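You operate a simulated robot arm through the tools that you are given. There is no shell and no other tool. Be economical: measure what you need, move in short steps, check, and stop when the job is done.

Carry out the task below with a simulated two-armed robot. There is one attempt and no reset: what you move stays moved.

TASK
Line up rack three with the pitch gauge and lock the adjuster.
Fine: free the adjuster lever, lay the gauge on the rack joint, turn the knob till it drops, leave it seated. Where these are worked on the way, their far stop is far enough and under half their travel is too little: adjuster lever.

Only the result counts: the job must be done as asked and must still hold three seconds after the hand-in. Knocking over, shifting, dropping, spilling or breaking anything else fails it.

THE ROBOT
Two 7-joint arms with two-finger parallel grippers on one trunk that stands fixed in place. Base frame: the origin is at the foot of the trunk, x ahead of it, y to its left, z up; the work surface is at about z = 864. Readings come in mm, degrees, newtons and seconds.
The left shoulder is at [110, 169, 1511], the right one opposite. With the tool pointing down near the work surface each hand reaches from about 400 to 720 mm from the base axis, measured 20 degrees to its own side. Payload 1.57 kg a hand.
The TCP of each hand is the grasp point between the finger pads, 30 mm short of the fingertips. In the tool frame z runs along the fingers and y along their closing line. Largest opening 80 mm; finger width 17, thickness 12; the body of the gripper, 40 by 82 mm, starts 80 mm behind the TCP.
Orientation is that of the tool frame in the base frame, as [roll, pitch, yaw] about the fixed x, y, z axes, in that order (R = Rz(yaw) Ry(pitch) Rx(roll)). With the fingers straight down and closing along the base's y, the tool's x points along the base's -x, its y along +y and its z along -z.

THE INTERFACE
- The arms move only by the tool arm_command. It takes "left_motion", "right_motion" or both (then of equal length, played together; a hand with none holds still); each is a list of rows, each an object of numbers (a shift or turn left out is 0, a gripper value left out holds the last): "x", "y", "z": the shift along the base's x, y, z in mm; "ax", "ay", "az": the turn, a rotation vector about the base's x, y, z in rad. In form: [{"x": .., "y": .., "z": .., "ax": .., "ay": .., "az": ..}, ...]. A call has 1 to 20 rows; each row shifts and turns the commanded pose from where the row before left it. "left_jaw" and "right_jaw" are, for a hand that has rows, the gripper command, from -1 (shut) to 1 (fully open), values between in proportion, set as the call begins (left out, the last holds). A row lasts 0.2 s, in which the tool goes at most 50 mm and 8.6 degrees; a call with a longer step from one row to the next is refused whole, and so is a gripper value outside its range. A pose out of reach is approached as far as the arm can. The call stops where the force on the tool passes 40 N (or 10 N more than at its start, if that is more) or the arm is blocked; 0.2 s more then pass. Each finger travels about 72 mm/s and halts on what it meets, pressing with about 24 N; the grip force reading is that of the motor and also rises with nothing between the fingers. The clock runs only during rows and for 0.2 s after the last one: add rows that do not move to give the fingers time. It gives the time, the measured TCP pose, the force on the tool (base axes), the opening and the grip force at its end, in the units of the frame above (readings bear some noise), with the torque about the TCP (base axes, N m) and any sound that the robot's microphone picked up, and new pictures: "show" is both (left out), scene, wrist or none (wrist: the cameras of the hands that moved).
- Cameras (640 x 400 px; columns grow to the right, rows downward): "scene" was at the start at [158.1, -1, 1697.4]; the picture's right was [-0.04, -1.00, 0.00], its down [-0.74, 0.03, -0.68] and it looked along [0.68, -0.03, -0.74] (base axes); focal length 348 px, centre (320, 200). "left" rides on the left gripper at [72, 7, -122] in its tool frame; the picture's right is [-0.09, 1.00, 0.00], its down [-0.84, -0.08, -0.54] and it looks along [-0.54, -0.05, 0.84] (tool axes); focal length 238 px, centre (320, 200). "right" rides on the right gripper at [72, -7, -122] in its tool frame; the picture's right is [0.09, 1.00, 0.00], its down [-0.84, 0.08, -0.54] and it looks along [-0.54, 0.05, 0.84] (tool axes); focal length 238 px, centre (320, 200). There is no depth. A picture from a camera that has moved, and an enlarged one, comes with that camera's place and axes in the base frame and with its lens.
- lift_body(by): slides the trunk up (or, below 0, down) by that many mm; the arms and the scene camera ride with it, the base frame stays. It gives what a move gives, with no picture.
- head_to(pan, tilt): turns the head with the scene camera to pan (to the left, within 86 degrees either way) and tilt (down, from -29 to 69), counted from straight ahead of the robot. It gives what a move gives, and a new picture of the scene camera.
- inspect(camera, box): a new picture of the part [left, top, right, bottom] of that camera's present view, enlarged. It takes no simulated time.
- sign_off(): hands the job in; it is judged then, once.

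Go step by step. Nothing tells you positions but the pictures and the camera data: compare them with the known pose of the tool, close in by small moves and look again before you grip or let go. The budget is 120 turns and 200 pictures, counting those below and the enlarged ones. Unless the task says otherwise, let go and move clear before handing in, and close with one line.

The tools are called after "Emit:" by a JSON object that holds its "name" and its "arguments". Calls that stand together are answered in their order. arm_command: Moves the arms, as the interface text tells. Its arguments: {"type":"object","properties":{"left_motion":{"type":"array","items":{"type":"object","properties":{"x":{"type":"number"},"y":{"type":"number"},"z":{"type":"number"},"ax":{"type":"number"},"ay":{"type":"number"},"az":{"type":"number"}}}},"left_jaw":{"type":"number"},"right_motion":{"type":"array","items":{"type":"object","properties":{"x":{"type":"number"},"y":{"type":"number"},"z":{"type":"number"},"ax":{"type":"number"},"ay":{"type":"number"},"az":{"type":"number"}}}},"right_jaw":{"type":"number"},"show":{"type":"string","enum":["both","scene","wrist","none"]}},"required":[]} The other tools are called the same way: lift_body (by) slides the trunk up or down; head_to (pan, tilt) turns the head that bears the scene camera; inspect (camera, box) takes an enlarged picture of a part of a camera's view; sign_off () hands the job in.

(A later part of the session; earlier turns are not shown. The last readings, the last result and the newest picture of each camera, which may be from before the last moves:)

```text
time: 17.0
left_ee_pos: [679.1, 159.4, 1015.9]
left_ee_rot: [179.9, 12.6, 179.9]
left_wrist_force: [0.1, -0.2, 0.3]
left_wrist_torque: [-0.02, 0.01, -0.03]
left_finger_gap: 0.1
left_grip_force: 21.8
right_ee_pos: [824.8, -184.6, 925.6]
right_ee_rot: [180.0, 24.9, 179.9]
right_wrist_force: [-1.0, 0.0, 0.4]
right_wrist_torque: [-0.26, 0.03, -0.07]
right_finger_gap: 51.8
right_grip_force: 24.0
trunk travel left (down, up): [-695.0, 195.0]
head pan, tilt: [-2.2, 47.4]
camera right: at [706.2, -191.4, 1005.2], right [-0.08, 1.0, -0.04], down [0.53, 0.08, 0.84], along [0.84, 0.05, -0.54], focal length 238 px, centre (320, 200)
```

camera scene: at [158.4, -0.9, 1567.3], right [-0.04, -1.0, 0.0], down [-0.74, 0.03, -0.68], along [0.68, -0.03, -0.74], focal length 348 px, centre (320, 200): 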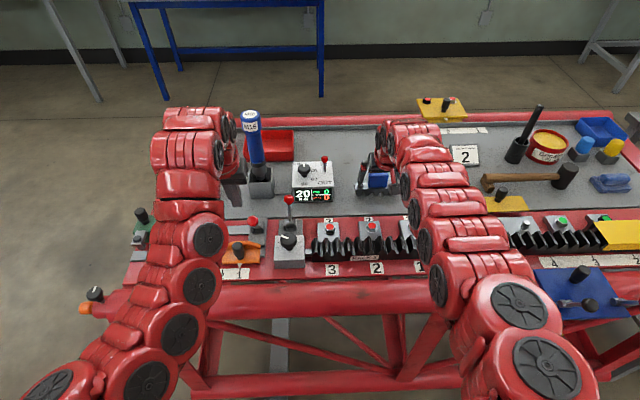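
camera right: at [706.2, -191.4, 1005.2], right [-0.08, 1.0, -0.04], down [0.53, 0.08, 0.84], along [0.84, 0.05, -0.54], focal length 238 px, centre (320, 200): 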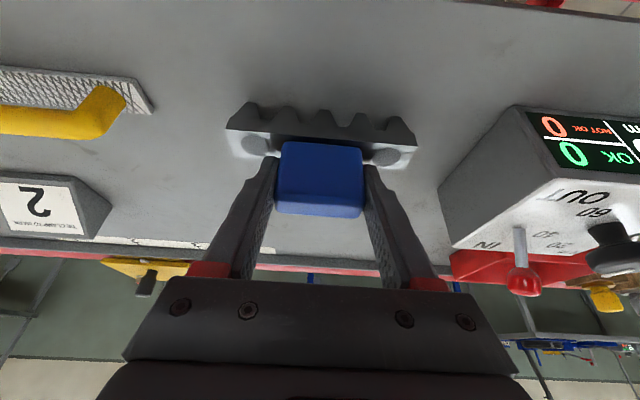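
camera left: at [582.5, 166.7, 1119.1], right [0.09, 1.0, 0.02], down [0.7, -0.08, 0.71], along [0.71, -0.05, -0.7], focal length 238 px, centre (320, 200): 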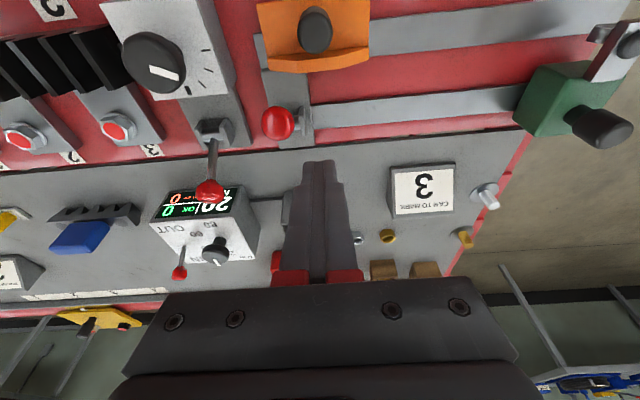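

The grip holds at 51.8 mm opening and 24 N. I'll lift 100 mm and carry the gauge back towards the rack joint.

Emit:
{"name": "arm_command", "arguments": {"right_motion": [{"z": 20}, {"z": 30}, {"z": 30}, {"z": 25}, {"x": -30}, {"x": -35}, {"x": -35}, {"x": -30, "y": -20}], "show": "both"}}

```text
time: 18.8
left_ee_pos: [679.1, 161.3, 1014.4]
left_ee_rot: [180.0, 12.5, 179.9]
left_wrist_force: [0.4, -0.1, -0.2]
left_wrist_torque: [-0.03, 0.03, 0.01]
left_finger_gap: 0.1
left_grip_force: 21.1
right_ee_pos: [694.2, -203.1, 1027.6]
right_ee_rot: [179.8, 25.0, 179.9]
right_wrist_force: [-0.8, 0.1, -4.0]
right_wrist_torque: [-0.01, -0.03, 0.02]
right_finger_gap: 52.0
right_grip_force: 24.8
trunk travel left (down, up): [-695.0, 195.0]
head pan, tilt: [-2.2, 47.4]
camera scene: at [157.3, 0.6, 1567.5], right [-0.04, -1.0, 0.0], down [-0.74, 0.03, -0.68], along [0.68, -0.03, -0.74], focal length 348 px, centre (320, 200)
camera right: at [575.5, -209.0, 1108.1], right [-0.08, 1.0, -0.04], down [0.53, 0.08, 0.84], along [0.84, 0.05, -0.53], focal length 238 px, centre (320, 200)
```

scene: 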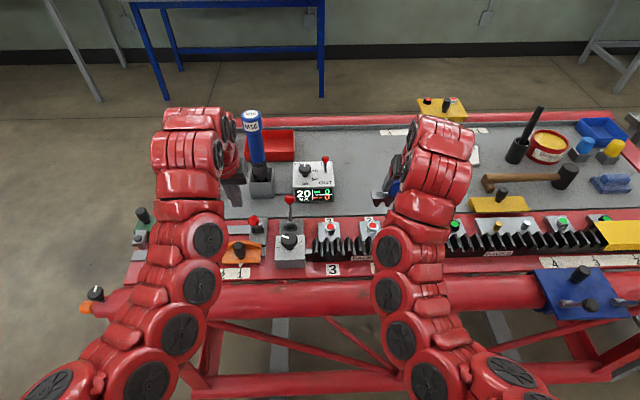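
right: 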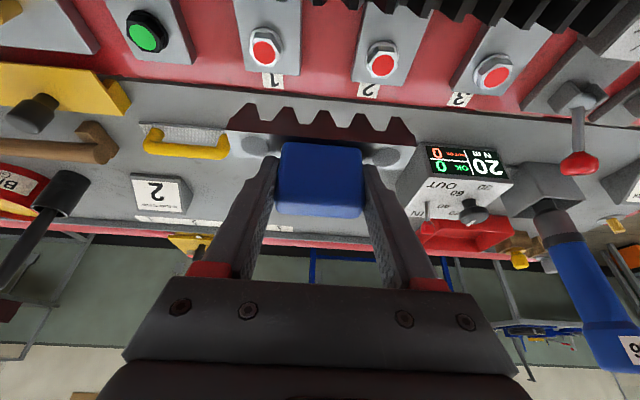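

The gauge is level in the grip. The right forearm now hides the joint from the scene camera, so I'll swing the hand to the right to clear the view and measure the joint.

Emit:
{"name": "arm_command", "arguments": {"right_motion": [{"y": -40}, {"y": -40}, {"y": -40}, {"y": -40}, {"y": -40}, {"y": -40}], "show": "both"}}

Emit:
{"name": "inspect", "arguments": {"camera": "scene", "box": [390, 210, 490, 275]}}

Emit:
{"name": "inspect", "arguments": {"camera": "right", "box": [200, 0, 500, 190]}}

```text
time: 20.2
left_ee_pos: [680.5, 158.6, 1013.1]
left_ee_rot: [179.9, 12.5, 180.0]
left_wrist_force: [-0.3, 0.1, 0.1]
left_wrist_torque: [0.01, -0.01, -0.01]
left_finger_gap: 0.0
left_grip_force: 21.7
right_ee_pos: [693.0, -445.0, 1027.7]
right_ee_rot: [179.9, 25.0, 179.9]
right_wrist_force: [-0.3, -0.6, -4.3]
right_wrist_torque: [0.0, -0.01, 0.01]
right_finger_gap: 51.8
right_grip_force: 23.7
trunk travel left (down, up): [-695.0, 195.0]
head pan, tilt: [-2.2, 47.4]
camera scene: at [158.4, -3.2, 1567.3], right [-0.04, -1.0, 0.0], down [-0.74, 0.03, -0.68], along [0.68, -0.03, -0.74], focal length 348 px, centre (320, 200)
camera right: at [576.7, -452.0, 1108.8], right [-0.08, 1.0, -0.04], down [0.53, 0.07, 0.84], along [0.84, 0.05, -0.53], focal length 238 px, centre (320, 200)
```

scene: 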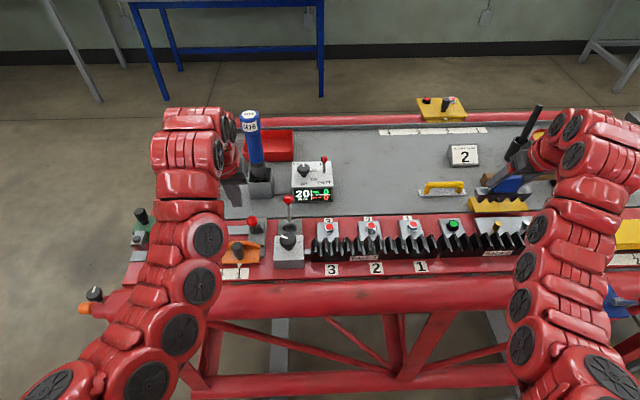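
right: 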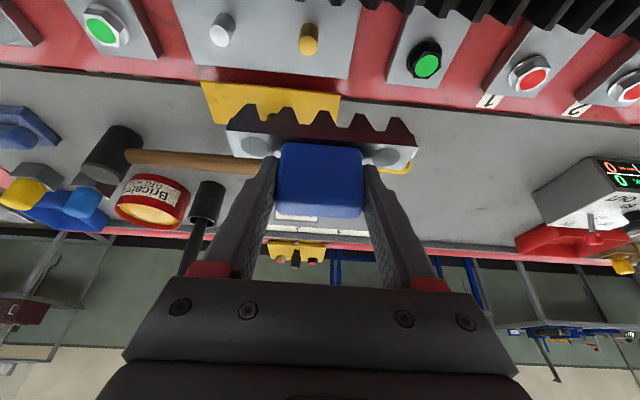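

```text
6.15 times, centred on (440, 242) of scene
camera zoom: at [158.4, -3.2, 1567.3], right [-0.04, -1.0, 0.0], down [-0.74, 0.03, -0.68], along [0.68, -0.03, -0.74], focal length 2140 px, centre (-418, -62)
```

zoom: 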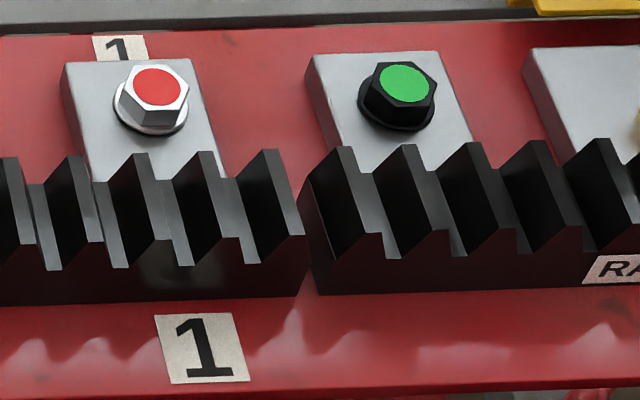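

```text
2.11 times, centred on (350, 95) of right
camera zoom: at [576.7, -452.0, 1108.8], right [-0.08, 1.0, -0.04], down [0.53, 0.07, 0.84], along [0.84, 0.05, -0.53], focal length 502 px, centre (257, 421)
```

zoom: 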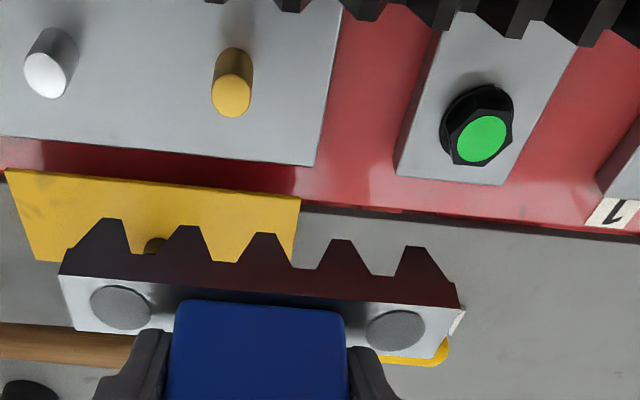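

The joint gap is clearly visible: rack 3's tooth phase is off by roughly 3 mm relative to rack 2. The gauge's five teeth should centre on the joint valley. I need a better height for the tooth tops, so I'll pull the right hand back to view the rack past the gauge.

Emit:
{"name": "arm_command", "arguments": {"right_motion": [{"x": -30, "z": 5}, {"x": -30, "z": 5}, {"x": -30, "z": 5}, {"x": -20, "z": 5}], "show": "both"}}

Emit:
{"name": "inspect", "arguments": {"camera": "right", "box": [380, 0, 640, 170]}}

Emit:
{"name": "inspect", "arguments": {"camera": "scene", "box": [390, 210, 490, 275]}}

```text
time: 21.2
left_ee_pos: [679.5, 158.8, 1013.8]
left_ee_rot: [179.9, 12.6, 179.9]
left_wrist_force: [-0.7, -0.2, 0.3]
left_wrist_torque: [0.02, -0.03, 0.02]
left_finger_gap: 0.0
left_grip_force: 21.1
right_ee_pos: [608.6, -459.0, 1032.1]
right_ee_rot: [179.9, 24.9, 179.6]
right_wrist_force: [-0.4, -0.3, -4.3]
right_wrist_torque: [0.01, -0.04, -0.03]
right_finger_gap: 52.0
right_grip_force: 23.9
right hand out of reach, approached as far as the arm can: row 3, 4
trunk travel left (down, up): [-695.0, 195.0]
head pan, tilt: [-2.2, 47.4]
camera scene: at [158.2, -3.2, 1567.3], right [-0.04, -1.0, 0.0], down [-0.74, 0.03, -0.68], along [0.68, -0.03, -0.74], focal length 348 px, centre (320, 200)
camera right: at [491.2, -465.4, 1113.0], right [-0.08, 1.0, -0.04], down [0.53, 0.07, 0.84], along [0.84, 0.05, -0.53], focal length 238 px, centre (320, 200)
```

scene: 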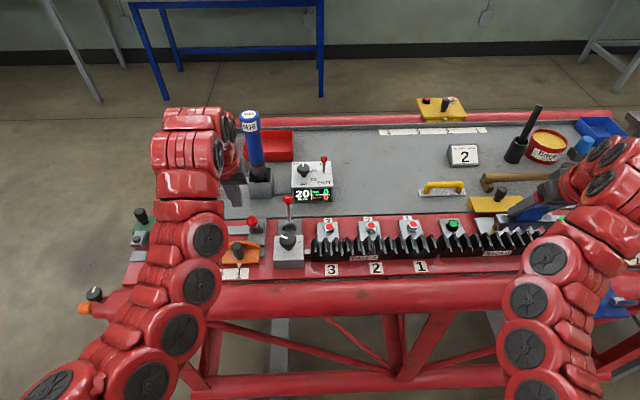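
right: 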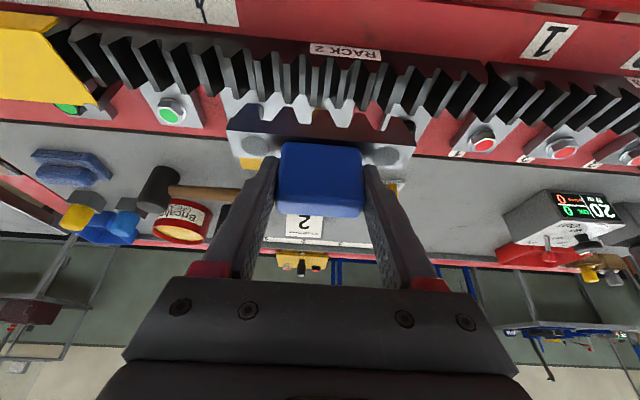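

```text
2.35 times, centred on (510, 85) of right
camera zoom: at [491.2, -465.4, 1113.0], right [-0.08, 1.0, -0.04], down [0.53, 0.07, 0.84], along [0.84, 0.05, -0.53], focal length 561 px, centre (-127, 471)
```

zoom: 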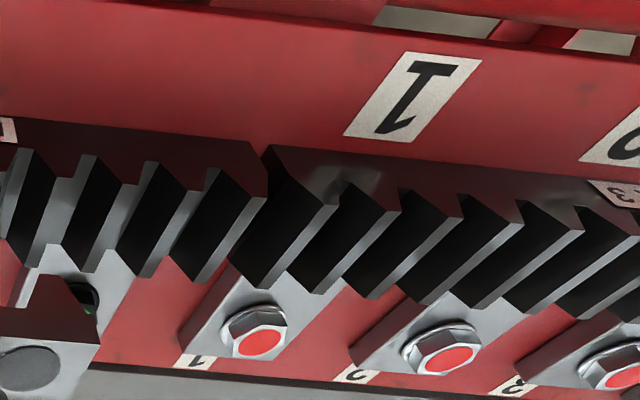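

```text
6.15 times, centred on (440, 242) of scene
camera zoom: at [158.2, -3.2, 1567.3], right [-0.04, -1.0, 0.0], down [-0.74, 0.03, -0.68], along [0.68, -0.03, -0.74], focal length 2140 px, centre (-418, -62)
```

zoom: 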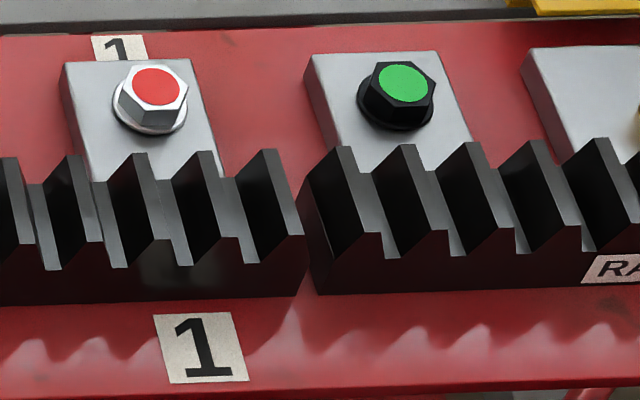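

Triangulation now agrees: tooth tops at z≈910, rack spans x≈601–641, rack 3's last tooth at y≈-286.5 and rack 2's first at y≈-315.8. The gauge therefore goes at x≈621, y≈-303. I'll raise the trunk 100 mm to keep the wrists below the shoulders, then approach.

Emit:
{"name": "lift_body", "arguments": {"by": 100}}

Emit:
{"name": "arm_command", "arguments": {"right_motion": [{"y": 39, "x": 2}, {"y": 39, "x": 2}, {"y": 39, "x": 2}, {"y": 39, "x": 2}, {"z": -30}, {"z": -30}], "show": "both"}}

```text
time: 22.5
left_ee_pos: [679.6, 158.5, 1116.7]
left_ee_rot: [179.8, 12.3, -180.0]
left_wrist_force: [0.5, -1.3, 0.2]
left_wrist_torque: [-0.02, 0.03, 0.0]
left_finger_gap: 0.0
left_grip_force: 21.4
right_ee_pos: [610.0, -456.9, 1131.7]
right_ee_rot: [-180.0, 25.0, 180.0]
right_wrist_force: [0.4, 0.0, -4.1]
right_wrist_torque: [0.02, 0.01, -0.03]
right_finger_gap: 52.0
right_grip_force: 24.1
trunk travel left (down, up): [-795.0, 95.0]
head pan, tilt: [-2.2, 47.4]
```

```text
time: 23.9
left_ee_pos: [680.1, 158.7, 1114.9]
left_ee_rot: [179.9, 12.6, 180.0]
left_wrist_force: [0.4, -0.9, 0.2]
left_wrist_torque: [-0.01, -0.01, 0.05]
left_finger_gap: 0.0
left_grip_force: 21.1
right_ee_pos: [630.6, -305.4, 1060.5]
right_ee_rot: [-179.9, 24.8, 179.9]
right_wrist_force: [-0.5, 0.1, -3.8]
right_wrist_torque: [0.02, 0.03, -0.01]
right_finger_gap: 51.9
right_grip_force: 24.1
right hand out of reach, approached as far as the arm can: row 1, 2
trunk travel left (down, up): [-795.0, 95.0]
head pan, tilt: [-2.2, 47.4]
camera scene: at [158.8, -1.4, 1667.3], right [-0.04, -1.0, 0.0], down [-0.74, 0.03, -0.68], along [0.68, -0.03, -0.74], focal length 348 px, centre (320, 200)
camera right: at [512.4, -311.9, 1141.3], right [-0.08, 1.0, -0.04], down [0.53, 0.08, 0.84], along [0.84, 0.05, -0.54], focal length 238 px, centre (320, 200)
```

scene: 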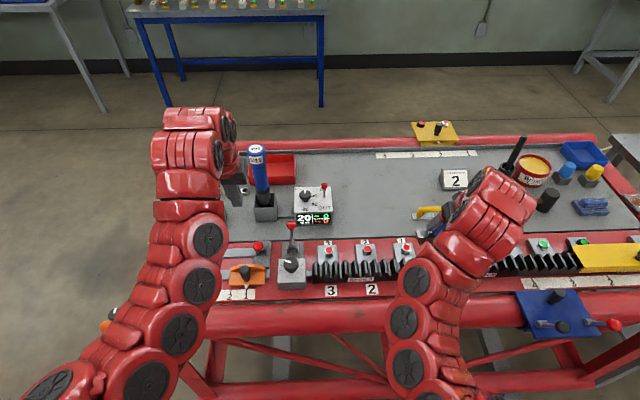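
right: 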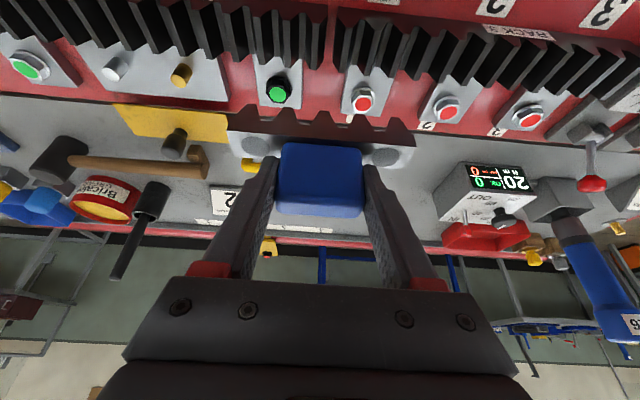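

The joint checks out at y≈-301 from this view too. I'll move in to about 14 mm above the contact height.

Emit:
{"name": "arm_command", "arguments": {"right_motion": [{"z": -25}, {"z": -25, "x": -5}, {"z": -15, "x": -5, "y": 2}, {"z": -10, "x": -3}], "show": "both"}}

Emit:
{"name": "inspect", "arguments": {"camera": "right", "box": [200, 0, 440, 170]}}

Emit:
{"name": "inspect", "arguments": {"camera": "scene", "box": [380, 200, 500, 280]}}

```text
time: 24.9
left_ee_pos: [680.5, 159.1, 1113.9]
left_ee_rot: [180.0, 12.5, -180.0]
left_wrist_force: [0.4, 0.0, 1.1]
left_wrist_torque: [-0.01, -0.01, 0.01]
left_finger_gap: 0.0
left_grip_force: 21.1
right_ee_pos: [618.4, -301.5, 985.2]
right_ee_rot: [179.9, 24.9, 179.8]
right_wrist_force: [0.3, 0.0, -4.1]
right_wrist_torque: [-0.03, -0.01, 0.02]
right_finger_gap: 52.0
right_grip_force: 24.2
trunk travel left (down, up): [-795.0, 95.0]
head pan, tilt: [-2.2, 47.4]
camera scene: at [158.8, -1.7, 1667.3], right [-0.04, -1.0, 0.0], down [-0.74, 0.03, -0.68], along [0.68, -0.03, -0.74], focal length 348 px, centre (320, 200)
camera right: at [499.3, -309.0, 1065.8], right [-0.08, 1.0, -0.04], down [0.53, 0.08, 0.84], along [0.84, 0.05, -0.53], focal length 238 px, centre (320, 200)
```

scene: 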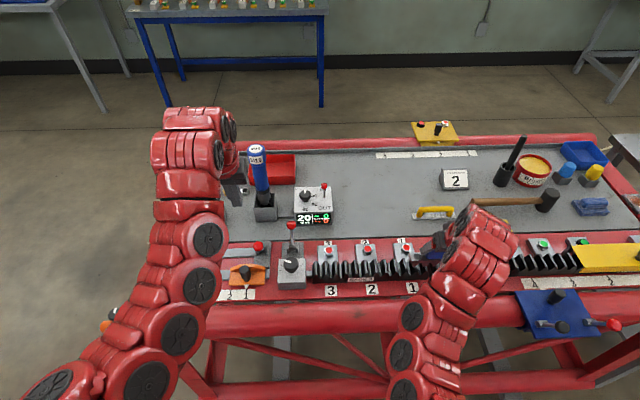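
right: 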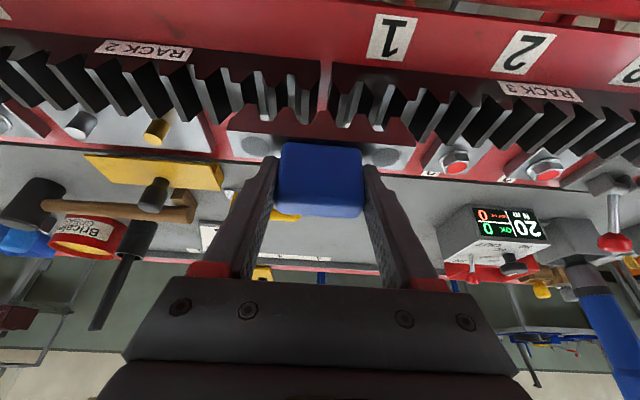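

```text
2.35 times, centred on (320, 85) of right
camera zoom: at [499.3, -309.0, 1065.8], right [-0.08, 1.0, -0.04], down [0.53, 0.08, 0.84], along [0.84, 0.05, -0.53], focal length 561 px, centre (320, 471)
```

zoom: 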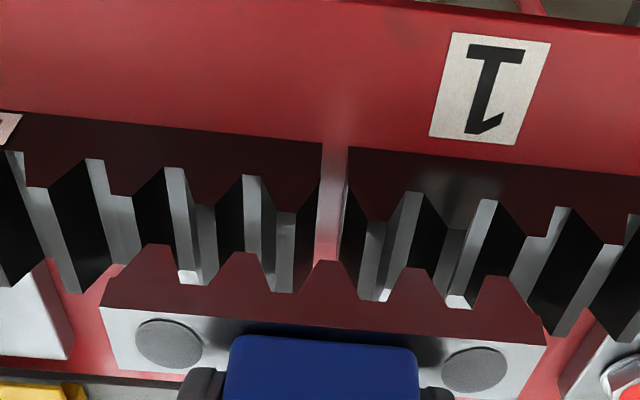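

```text
5.00 times, centred on (440, 240) of scene
camera zoom: at [158.8, -1.7, 1667.3], right [-0.04, -1.0, 0.0], down [-0.74, 0.03, -0.68], along [0.68, -0.03, -0.74], focal length 1738 px, centre (-280, 0)
```

zoom: 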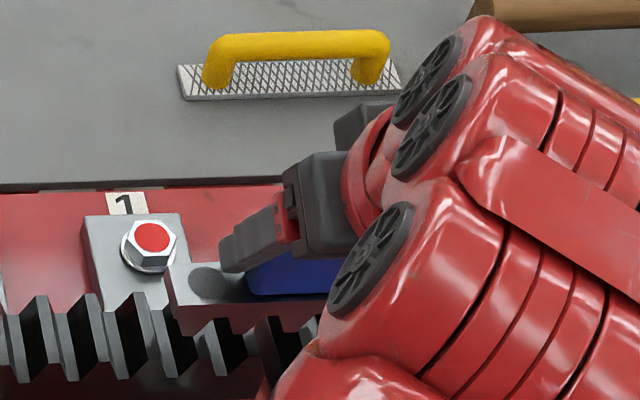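

The view is very clear: the gauge's centre tooth is over the joint valley. I'll shift about 1.3 mm to −y to match rack 2's valleys, then lower gently until contact.

Emit:
{"name": "arm_command", "arguments": {"right_motion": [{"y": -1.3, "x": -1}, {"z": -6}, {"z": -4}, {"z": -2}, {"z": -2}, {"z": -2}, {"z": -2}], "show": "wrist"}}

Emit:
{"name": "inspect", "arguments": {"camera": "right", "box": [200, 0, 440, 170]}}

```text
time: 26.5
left_ee_pos: [678.9, 158.6, 1114.8]
left_ee_rot: [179.8, 12.4, -180.0]
left_wrist_force: [-0.1, -0.7, 0.4]
left_wrist_torque: [0.01, 0.01, 0.01]
left_finger_gap: 0.0
left_grip_force: 21.5
right_ee_pos: [616.3, -303.8, 968.2]
right_ee_rot: [180.0, 24.9, 179.9]
right_wrist_force: [0.2, 0.0, -3.8]
right_wrist_torque: [0.04, 0.02, -0.01]
right_finger_gap: 52.1
right_grip_force: 23.8
trunk travel left (down, up): [-795.0, 95.0]
head pan, tilt: [-2.2, 47.4]
camera right: at [498.9, -310.2, 1048.4], right [-0.08, 1.0, -0.04], down [0.53, 0.08, 0.84], along [0.84, 0.05, -0.54], focal length 238 px, centre (320, 200)
```

right: 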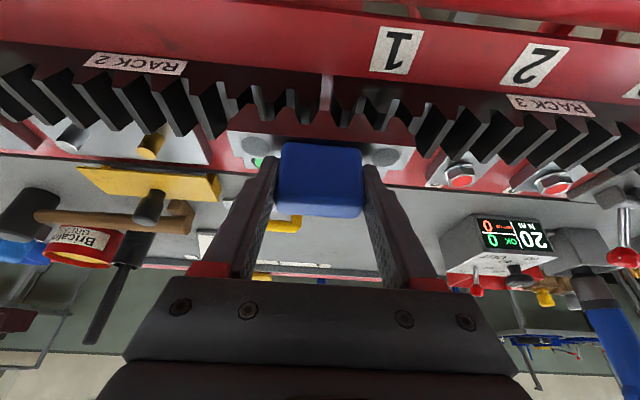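

```text
2.35 times, centred on (320, 85) of right
camera zoom: at [498.9, -310.2, 1048.4], right [-0.08, 1.0, -0.04], down [0.53, 0.08, 0.84], along [0.84, 0.05, -0.54], focal length 561 px, centre (320, 471)
```

zoom: 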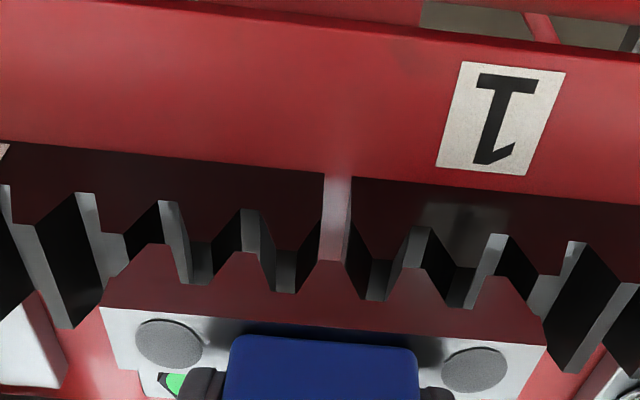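

The teeth are lined up with the valleys and there is no contact yet. I'll keep lowering in small steps.

Emit:
{"name": "arm_command", "arguments": {"right_motion": [{"z": -2}, {"z": -1.5}, {"z": -1.5}], "show": "wrist"}}

Emit:
{"name": "inspect", "arguments": {"camera": "right", "box": [200, 0, 440, 170]}}

```text
time: 27.3
left_ee_pos: [679.8, 159.7, 1114.7]
left_ee_rot: [179.9, 12.5, 180.0]
left_wrist_force: [0.3, -0.5, -0.5]
left_wrist_torque: [-0.02, 0.02, 0.0]
left_finger_gap: 0.0
left_grip_force: 21.4
right_ee_pos: [616.1, -302.8, 961.7]
right_ee_rot: [-180.0, 24.8, 179.9]
right_wrist_force: [-0.8, 1.4, -4.5]
right_wrist_torque: [-0.01, 0.01, 0.01]
right_finger_gap: 51.9
right_grip_force: 24.1
trunk travel left (down, up): [-795.0, 95.0]
head pan, tilt: [-2.2, 47.4]
camera right: at [498.5, -309.9, 1043.2], right [-0.08, 1.0, -0.04], down [0.53, 0.08, 0.84], along [0.84, 0.05, -0.54], focal length 238 px, centre (320, 200)
```

right: 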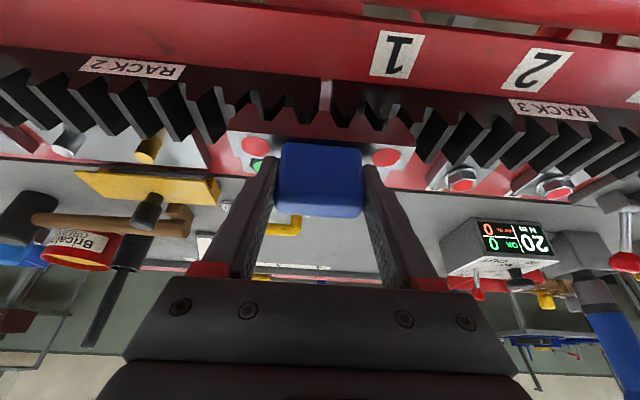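

```text
2.35 times, centred on (320, 85) of right
camera zoom: at [498.5, -309.9, 1043.2], right [-0.08, 1.0, -0.04], down [0.53, 0.08, 0.84], along [0.84, 0.05, -0.54], focal length 561 px, centre (320, 471)
```

zoom: 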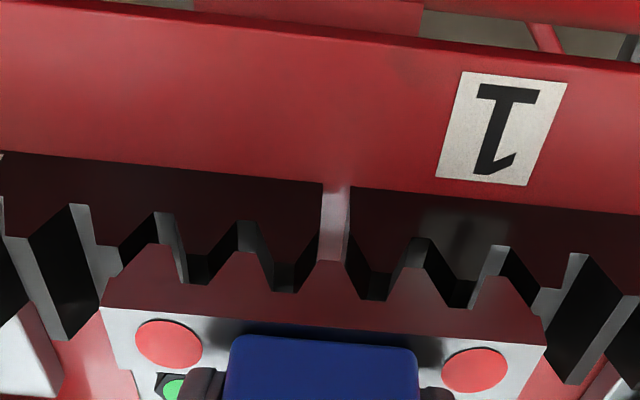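

The gauge's two indicator discs turned red, so it senses the joint but isn't seated. I'll lower until it rests on the teeth.

Emit:
{"name": "arm_command", "arguments": {"right_motion": [{"z": -1.5}, {"z": -1.5}], "show": "wrist"}}

Emit:
{"name": "inspect", "arguments": {"camera": "right", "box": [200, 0, 440, 170]}}

```text
time: 27.9
left_ee_pos: [679.4, 159.2, 1114.3]
left_ee_rot: [179.9, 12.5, -179.9]
left_wrist_force: [0.5, -0.2, -0.2]
left_wrist_torque: [0.0, -0.02, -0.01]
left_finger_gap: 0.1
left_grip_force: 21.2
right_ee_pos: [616.6, -303.2, 959.7]
right_ee_rot: [179.8, 24.9, 179.9]
right_wrist_force: [-1.1, 0.0, -3.8]
right_wrist_torque: [0.03, 0.01, -0.02]
right_finger_gap: 51.9
right_grip_force: 24.4
trunk travel left (down, up): [-795.0, 95.0]
head pan, tilt: [-2.2, 47.4]
camera right: at [498.5, -309.8, 1039.9], right [-0.08, 1.0, -0.04], down [0.53, 0.08, 0.84], along [0.84, 0.05, -0.54], focal length 238 px, centre (320, 200)
```

right: 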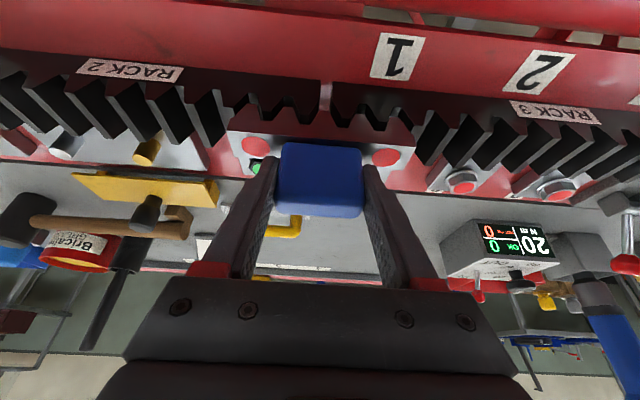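

```text
2.35 times, centred on (320, 85) of right
camera zoom: at [498.5, -309.8, 1039.9], right [-0.08, 1.0, -0.04], down [0.53, 0.08, 0.84], along [0.84, 0.05, -0.54], focal length 561 px, centre (320, 471)
```

zoom: 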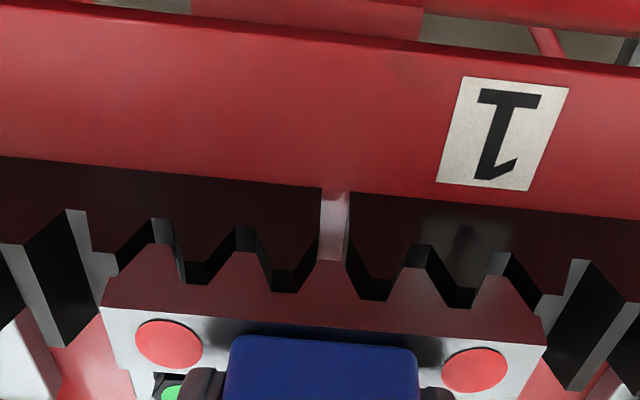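

Emit:
{"name": "arm_command", "arguments": {"right_motion": [{"z": -1}, {"z": -1}, {"z": -1}], "show": "none"}}

Emit:
{"name": "inspect", "arguments": {"camera": "right", "box": [200, 0, 440, 170]}}

```text
time: 28.7
left_ee_pos: [679.8, 159.0, 1115.4]
left_ee_rot: [179.9, 12.5, -180.0]
left_wrist_force: [0.4, -0.3, 0.2]
left_wrist_torque: [-0.01, -0.02, -0.01]
left_finger_gap: 0.0
left_grip_force: 20.8
right_ee_pos: [615.4, -302.3, 956.4]
right_ee_rot: [179.9, 24.9, 179.9]
right_wrist_force: [-0.1, 0.1, -4.6]
right_wrist_torque: [0.01, 0.01, 0.0]
right_finger_gap: 52.0
right_grip_force: 24.0
trunk travel left (down, up): [-795.0, 95.0]
head pan, tilt: [-2.2, 47.4]
```

```text
2.35 times, centred on (320, 85) of right
camera zoom: at [498.7, -309.6, 1037.0], right [-0.08, 1.0, -0.04], down [0.53, 0.08, 0.84], along [0.84, 0.05, -0.54], focal length 561 px, centre (320, 471)
```

zoom: 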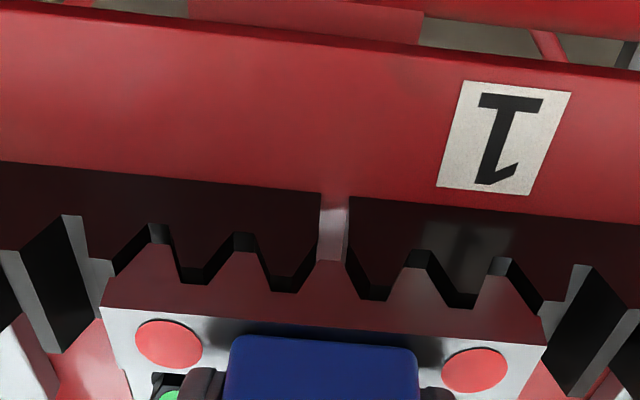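

No contact force yet and the teeth are meshing further. I'll continue down slowly.

Emit:
{"name": "arm_command", "arguments": {"right_motion": [{"z": -1}, {"z": -1}, {"z": -1}], "show": "none"}}

Emit:
{"name": "inspect", "arguments": {"camera": "right", "box": [200, 0, 440, 170]}}

```text
time: 29.5
left_ee_pos: [678.8, 160.3, 1115.7]
left_ee_rot: [180.0, 12.6, 180.0]
left_wrist_force: [0.8, -0.1, -0.9]
left_wrist_torque: [0.04, 0.0, 0.01]
left_finger_gap: 0.0
left_grip_force: 21.3
right_ee_pos: [615.6, -303.6, 955.4]
right_ee_rot: [179.9, 25.0, 179.9]
right_wrist_force: [0.0, 3.0, 1.9]
right_wrist_torque: [0.29, 0.04, -0.07]
right_finger_gap: 52.0
right_grip_force: 24.1
trunk travel left (down, up): [-795.0, 95.0]
head pan, tilt: [-2.2, 47.4]
```

```text
2.35 times, centred on (320, 85) of right
camera zoom: at [498.2, -309.3, 1035.0], right [-0.08, 1.0, -0.04], down [0.53, 0.08, 0.84], along [0.84, 0.05, -0.53], focal length 561 px, centre (320, 471)
```

zoom: 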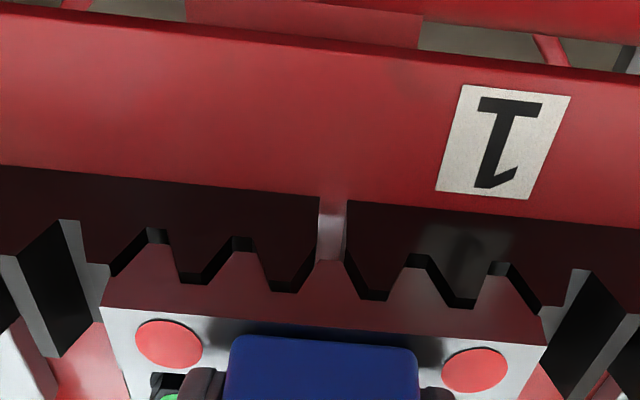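

Contact is made: the load is now about 6 N up and the gauge rests wedged on both racks. I'll open the jaws slightly to leave it lying there.

Emit:
{"name": "arm_command", "arguments": {"right_motion": [{"z": 0}, {"z": 0}], "right_jaw": 0.75, "show": "wrist"}}

Emit:
{"name": "inspect", "arguments": {"camera": "right", "box": [200, 0, 440, 170]}}

```text
time: 30.1
left_ee_pos: [679.1, 159.8, 1115.9]
left_ee_rot: [179.9, 12.5, -180.0]
left_wrist_force: [0.4, -0.3, 0.1]
left_wrist_torque: [0.0, 0.0, 0.0]
left_finger_gap: 0.0
left_grip_force: 21.3
right_ee_pos: [616.0, -303.3, 954.0]
right_ee_rot: [-179.9, 24.9, 180.0]
right_wrist_force: [0.1, 0.0, 0.6]
right_wrist_torque: [0.0, 0.02, -0.01]
right_finger_gap: 70.1
right_grip_force: 0.1
trunk travel left (down, up): [-795.0, 95.0]
head pan, tilt: [-2.2, 47.4]
camera right: at [498.1, -309.9, 1034.6], right [-0.08, 1.0, -0.04], down [0.53, 0.08, 0.84], along [0.84, 0.05, -0.53], focal length 238 px, centre (320, 200)
```

right: 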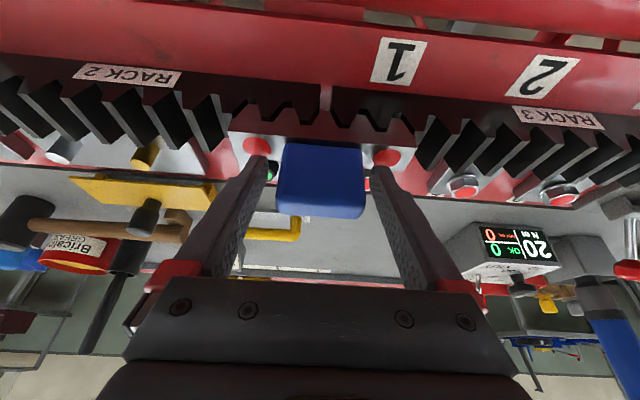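

```text
2.35 times, centred on (320, 85) of right
camera zoom: at [498.1, -309.9, 1034.6], right [-0.08, 1.0, -0.04], down [0.53, 0.08, 0.84], along [0.84, 0.05, -0.53], focal length 561 px, centre (320, 471)
```

zoom: 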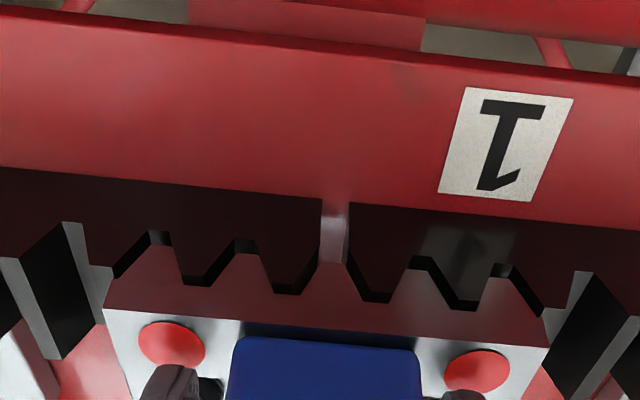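

The gauge lies on the joint by itself, with its discs red. I'll raise the right hand straight up as a lookout, and bring the left hand upright over the knob.

Emit:
{"name": "arm_command", "arguments": {"right_motion": [{"z": 8}, {"z": 12}, {"z": 20}, {"z": 20}, {"z": 0}, {"z": 0}, {"z": 0}], "left_motion": [{"z": -30, "ay": 0.11}, {"z": -30, "ay": 0.108}, {"x": -18, "y": -37}, {"x": -18, "y": -37}, {"x": -18, "y": -37}, {"z": -30}, {"z": -20}], "left_jaw": 0.5, "show": "both"}}

Emit:
{"name": "inspect", "arguments": {"camera": "left", "box": [220, 40, 420, 200]}}

Emit:
{"name": "inspect", "arguments": {"camera": "scene", "box": [240, 200, 360, 290]}}

```text
time: 31.7
left_ee_pos: [626.0, 49.9, 1003.7]
left_ee_rot: [179.9, 0.0, -180.0]
left_wrist_force: [0.0, -0.5, 0.3]
left_wrist_torque: [-0.05, -0.03, 0.0]
left_finger_gap: 60.0
left_grip_force: 0.0
right_ee_pos: [617.3, -303.7, 1015.4]
right_ee_rot: [179.9, 24.8, 180.0]
right_wrist_force: [0.3, 0.4, 0.6]
right_wrist_torque: [-0.03, -0.01, -0.03]
right_finger_gap: 69.9
right_grip_force: 0.0
trunk travel left (down, up): [-795.0, 95.0]
head pan, tilt: [-2.2, 47.4]
camera scene: at [158.5, -0.9, 1667.3], right [-0.04, -1.0, 0.0], down [-0.74, 0.03, -0.68], along [0.68, -0.03, -0.74], focal length 348 px, centre (320, 200)
camera right: at [499.1, -309.6, 1095.0], right [-0.08, 1.0, -0.04], down [0.53, 0.08, 0.84], along [0.84, 0.05, -0.54], focal length 238 px, centre (320, 200)
camera left: at [553.5, 54.9, 1127.1], right [0.09, 1.0, 0.0], down [0.84, -0.08, 0.54], along [0.54, -0.05, -0.84], focal length 238 px, centre (320, 200)
```

scene: 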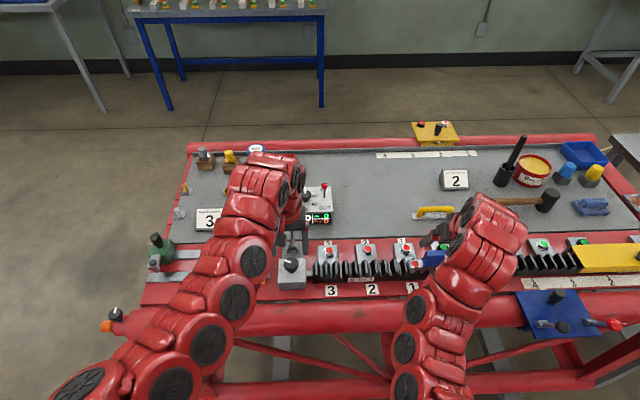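
right: 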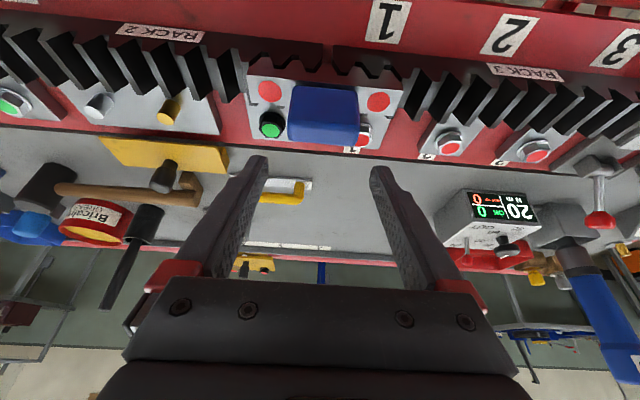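
left: 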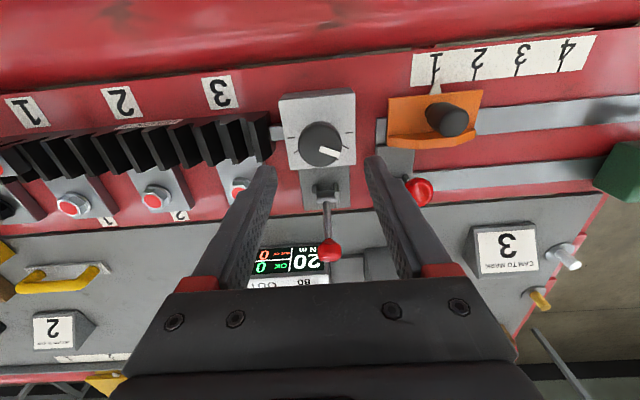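

```text
2.50 times, centred on (320, 120) of left
camera zoom: at [553.5, 54.9, 1127.1], right [0.09, 1.0, 0.0], down [0.84, -0.08, 0.54], along [0.54, -0.05, -0.84], focal length 596 px, centre (320, 400)
```

zoom: 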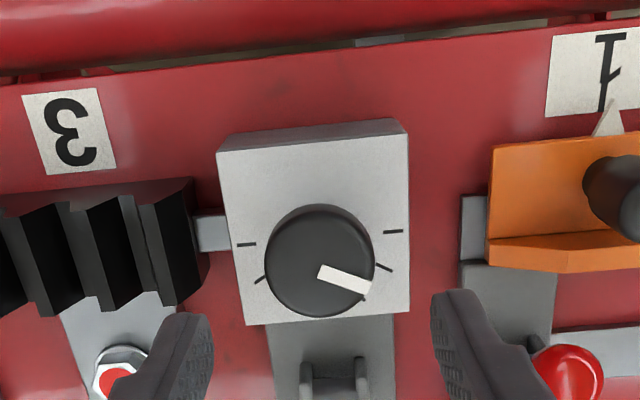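

```text
4.44 times, centred on (300, 245) of scene
camera zoom: at [158.5, -0.9, 1667.3], right [-0.04, -1.0, 0.0], down [-0.74, 0.03, -0.68], along [0.68, -0.03, -0.74], focal length 1545 px, centre (409, 0)
```

zoom: 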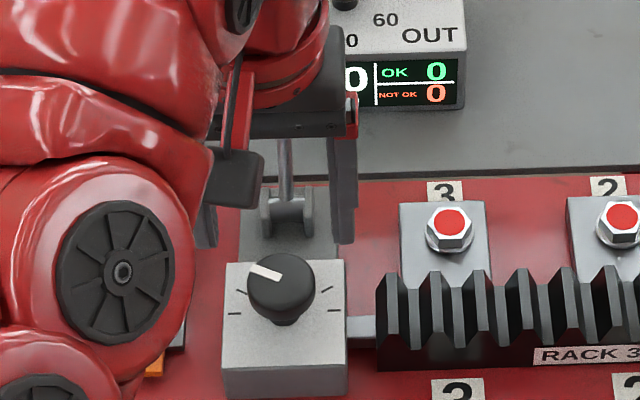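

Knob cap: centre about (623,49), top z≈931, with the box top at z≈906. I'll lower the open left fingers around it.

Emit:
{"name": "arm_command", "arguments": {"left_motion": [{"x": -2.5, "y": -1, "z": -20}, {"z": -20}, {"z": -14}, {"z": -8}], "left_jaw": 0.5, "show": "wrist"}}

Emit:
{"name": "inspect", "arguments": {"camera": "scene", "box": [240, 200, 360, 290]}}

```text
time: 32.7
left_ee_pos: [622.9, 48.5, 943.8]
left_ee_rot: [179.9, 0.0, -179.9]
left_wrist_force: [-0.8, -0.1, 0.8]
left_wrist_torque: [0.0, 0.03, -0.02]
left_finger_gap: 59.9
left_grip_force: 0.0
right_ee_pos: [615.9, -303.0, 1015.0]
right_ee_rot: [-180.0, 24.9, 179.8]
right_wrist_force: [-0.9, 0.0, 0.0]
right_wrist_torque: [-0.01, 0.02, -0.04]
right_finger_gap: 70.1
right_grip_force: 0.1
trunk travel left (down, up): [-795.0, 95.0]
head pan, tilt: [-2.2, 47.4]
camera left: at [551.2, 53.8, 1066.1], right [0.09, 1.0, 0.0], down [0.84, -0.08, 0.54], along [0.54, -0.05, -0.84], focal length 238 px, centre (320, 200)
```

left: 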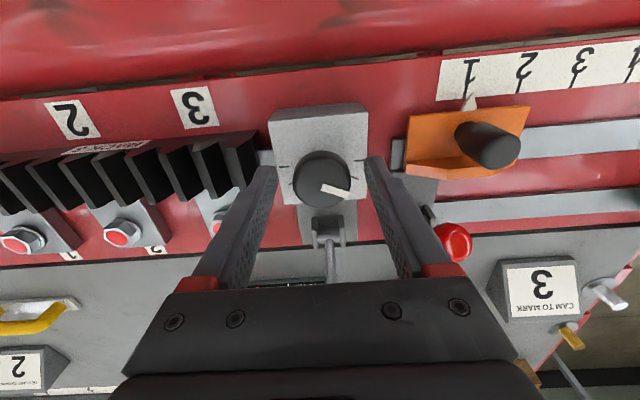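

```text
4.44 times, centred on (300, 245) of scene
camera zoom: at [158.2, -0.9, 1667.4], right [-0.04, -1.0, 0.0], down [-0.74, 0.03, -0.68], along [0.68, -0.03, -0.74], focal length 1545 px, centre (409, 0)
```

zoom: 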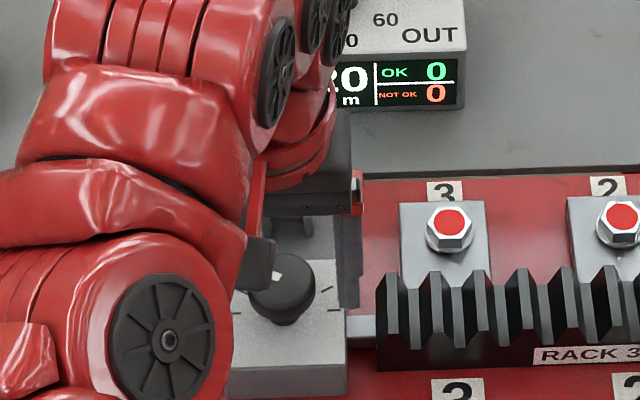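

The fingers straddle the knob. I'll go down 2 mm more, then close to grip.

Emit:
{"name": "arm_command", "arguments": {"left_motion": [{"z": -2}, {"z": 0}, {"z": 0}], "left_jaw": -1, "show": "none"}}

Emit:
{"name": "inspect", "arguments": {"camera": "left", "box": [180, 80, 440, 250]}}

Emit:
{"name": "inspect", "arguments": {"camera": "right", "box": [220, 20, 460, 170]}}

```text
time: 33.5
left_ee_pos: [623.9, 49.4, 942.1]
left_ee_rot: [179.8, 0.1, 180.0]
left_wrist_force: [3.5, 8.0, 8.8]
left_wrist_torque: [0.36, -0.13, 0.0]
left_finger_gap: 37.2
left_grip_force: 43.9
right_ee_pos: [616.4, -301.3, 1015.5]
right_ee_rot: [-179.9, 24.8, 180.0]
right_wrist_force: [0.1, 0.6, -0.4]
right_wrist_torque: [-0.02, -0.01, -0.01]
right_finger_gap: 69.8
right_grip_force: 0.0
trunk travel left (down, up): [-795.0, 95.0]
head pan, tilt: [-2.2, 47.4]
```

```text
2.35 times, centred on (310, 165) of left
camera zoom: at [551.4, 54.8, 1065.1], right [0.09, 1.0, 0.0], down [0.84, -0.08, 0.54], along [0.54, -0.05, -0.84], focal length 561 px, centre (344, 282)
```

zoom: 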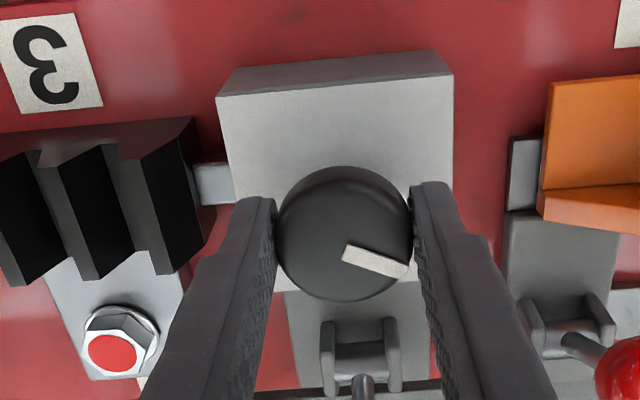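

```text
2.67 times, centred on (340, 95) of right
camera zoom: at [498.6, -308.7, 1095.7], right [-0.08, 1.0, -0.04], down [0.53, 0.08, 0.84], along [0.84, 0.05, -0.53], focal length 636 px, centre (267, 480)
```

zoom: 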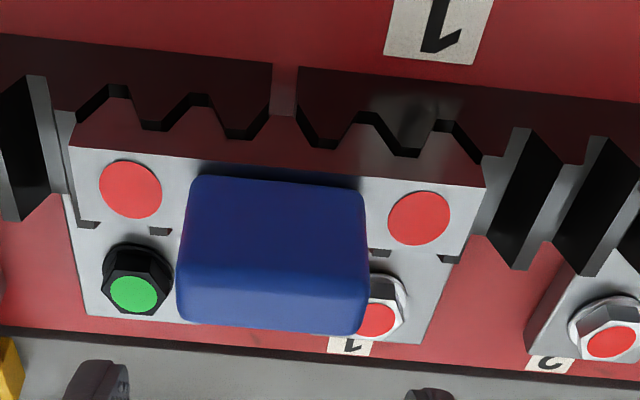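

The grip on the knob is firm. I'll turn it about 16° clockwise as seen from above, pointer towards the thick mark, and watch how the rack responds.

Emit:
{"name": "arm_command", "arguments": {"left_motion": [{"az": -0.07}, {"az": -0.07}, {"az": -0.07}, {"az": -0.07}], "show": "none"}}

Emit:
{"name": "inspect", "arguments": {"camera": "left", "box": [180, 80, 440, 250]}}

Emit:
{"name": "inspect", "arguments": {"camera": "right", "box": [220, 20, 460, 170]}}

```text
time: 34.5
left_ee_pos: [622.8, 50.5, 941.7]
left_ee_rot: [179.9, 0.2, 164.0]
left_wrist_force: [14.5, 14.0, 26.8]
left_wrist_torque: [0.76, 0.46, 0.02]
left_finger_gap: 37.5
left_grip_force: 42.8
right_ee_pos: [617.1, -301.4, 1016.4]
right_ee_rot: [-179.9, 24.9, -180.0]
right_wrist_force: [0.4, -0.3, -0.8]
right_wrist_torque: [0.02, 0.03, 0.0]
right_finger_gap: 69.9
right_grip_force: 0.2
trunk travel left (down, up): [-795.0, 95.0]
head pan, tilt: [-2.2, 47.4]
```

```text
2.35 times, centred on (310, 165) of left
camera zoom: at [555.8, 74.9, 1064.9], right [0.36, 0.93, 0.0], down [0.78, -0.31, 0.54], along [0.51, -0.2, -0.84], focal length 561 px, centre (344, 282)
```

zoom: 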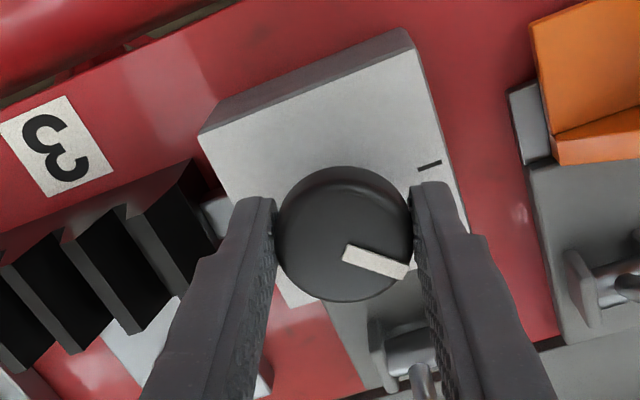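

```text
2.67 times, centred on (340, 95) of right
camera zoom: at [498.3, -308.2, 1096.1], right [-0.08, 1.0, -0.04], down [0.53, 0.08, 0.84], along [0.84, 0.05, -0.53], focal length 636 px, centre (267, 480)
```

zoom: 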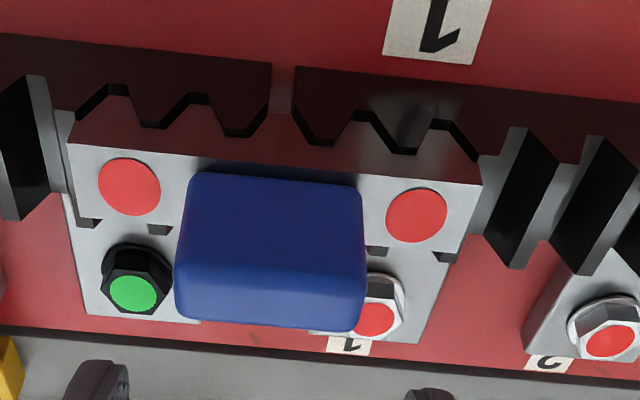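

Clockwise closes the joint gap, which is the right direction. I'll ease the side load slightly and continue in small turns.

Emit:
{"name": "arm_command", "arguments": {"left_motion": [{"x": 0.5, "y": 0.4, "z": 0.8}, {"az": -0.07}, {"az": -0.07}], "show": "none"}}

Emit:
{"name": "inspect", "arguments": {"camera": "right", "box": [220, 20, 460, 170]}}

```text
time: 35.3
left_ee_pos: [623.0, 50.2, 942.2]
left_ee_rot: [179.9, 0.1, 155.9]
left_wrist_force: [15.8, 15.8, 24.1]
left_wrist_torque: [0.49, 0.2, 0.01]
left_finger_gap: 37.3
left_grip_force: 42.9
right_ee_pos: [616.4, -301.1, 1014.7]
right_ee_rot: [-179.9, 24.9, 180.0]
right_wrist_force: [0.4, 0.2, 0.2]
right_wrist_torque: [0.0, 0.02, 0.0]
right_finger_gap: 70.1
right_grip_force: 0.1
trunk travel left (down, up): [-795.0, 95.0]
head pan, tilt: [-2.2, 47.4]
```

```text
2.67 times, centred on (340, 95) of right
camera zoom: at [498.7, -307.9, 1095.9], right [-0.08, 1.0, -0.04], down [0.53, 0.08, 0.84], along [0.84, 0.05, -0.53], focal length 636 px, centre (267, 480)
```

zoom: 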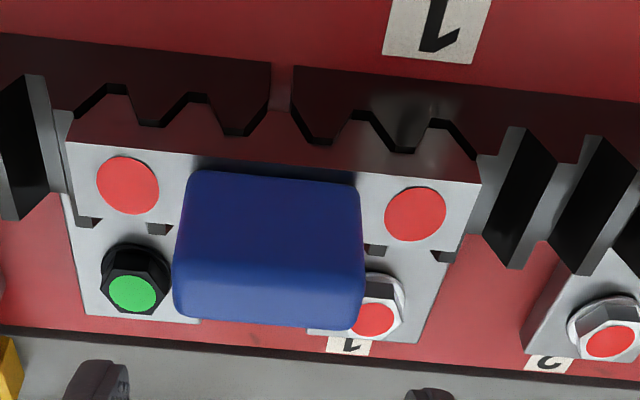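

Emit:
{"name": "arm_command", "arguments": {"left_motion": [{"x": 0.4, "y": 0.4, "z": 0.5}, {"az": -0.07}, {"az": -0.07}], "show": "none"}}

Emit:
{"name": "inspect", "arguments": {"camera": "right", "box": [220, 20, 460, 170]}}

```text
time: 36.1
left_ee_pos: [624.1, 51.0, 942.5]
left_ee_rot: [179.9, 0.1, 147.9]
left_wrist_force: [13.0, 13.2, 22.4]
left_wrist_torque: [0.56, -0.5, 0.0]
left_finger_gap: 37.2
left_grip_force: 43.7
right_ee_pos: [616.2, -302.3, 1015.5]
right_ee_rot: [180.0, 25.0, -180.0]
right_wrist_force: [-0.2, 0.1, -0.7]
right_wrist_torque: [-0.01, -0.01, -0.02]
right_finger_gap: 70.0
right_grip_force: 0.1
trunk travel left (down, up): [-795.0, 95.0]
head pan, tilt: [-2.2, 47.4]
```

```text
2.67 times, centred on (340, 95) of right
camera zoom: at [498.2, -308.4, 1095.9], right [-0.08, 1.0, -0.04], down [0.53, 0.08, 0.84], along [0.84, 0.05, -0.53], focal length 636 px, centre (267, 480)
```

zoom: 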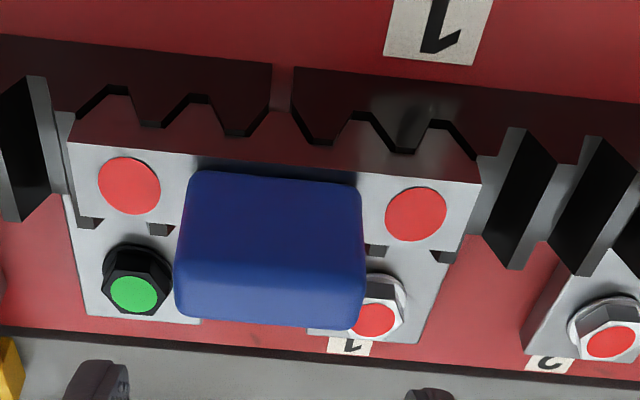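

The rack barely moved on that step, so I'll check whether the knob is still turning with the fingers.

Emit:
{"name": "inspect", "arguments": {"camera": "left", "box": [180, 80, 440, 250]}}

```text
2.35 times, centred on (310, 165) of left
camera zoom: at [566.1, 92.8, 1064.9], right [0.61, 0.79, 0.0], down [0.67, -0.51, 0.54], along [0.43, -0.33, -0.84], focal length 561 px, centre (344, 282)
```

zoom: 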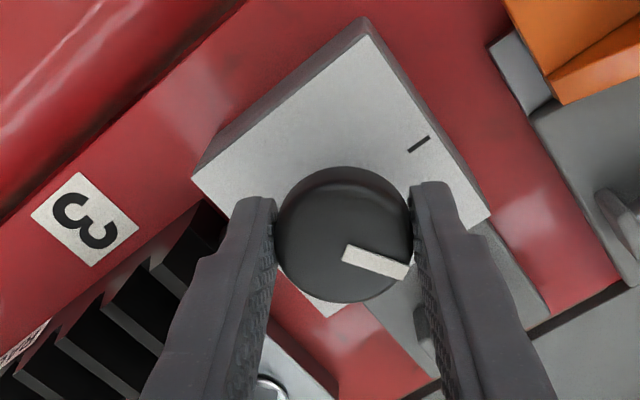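

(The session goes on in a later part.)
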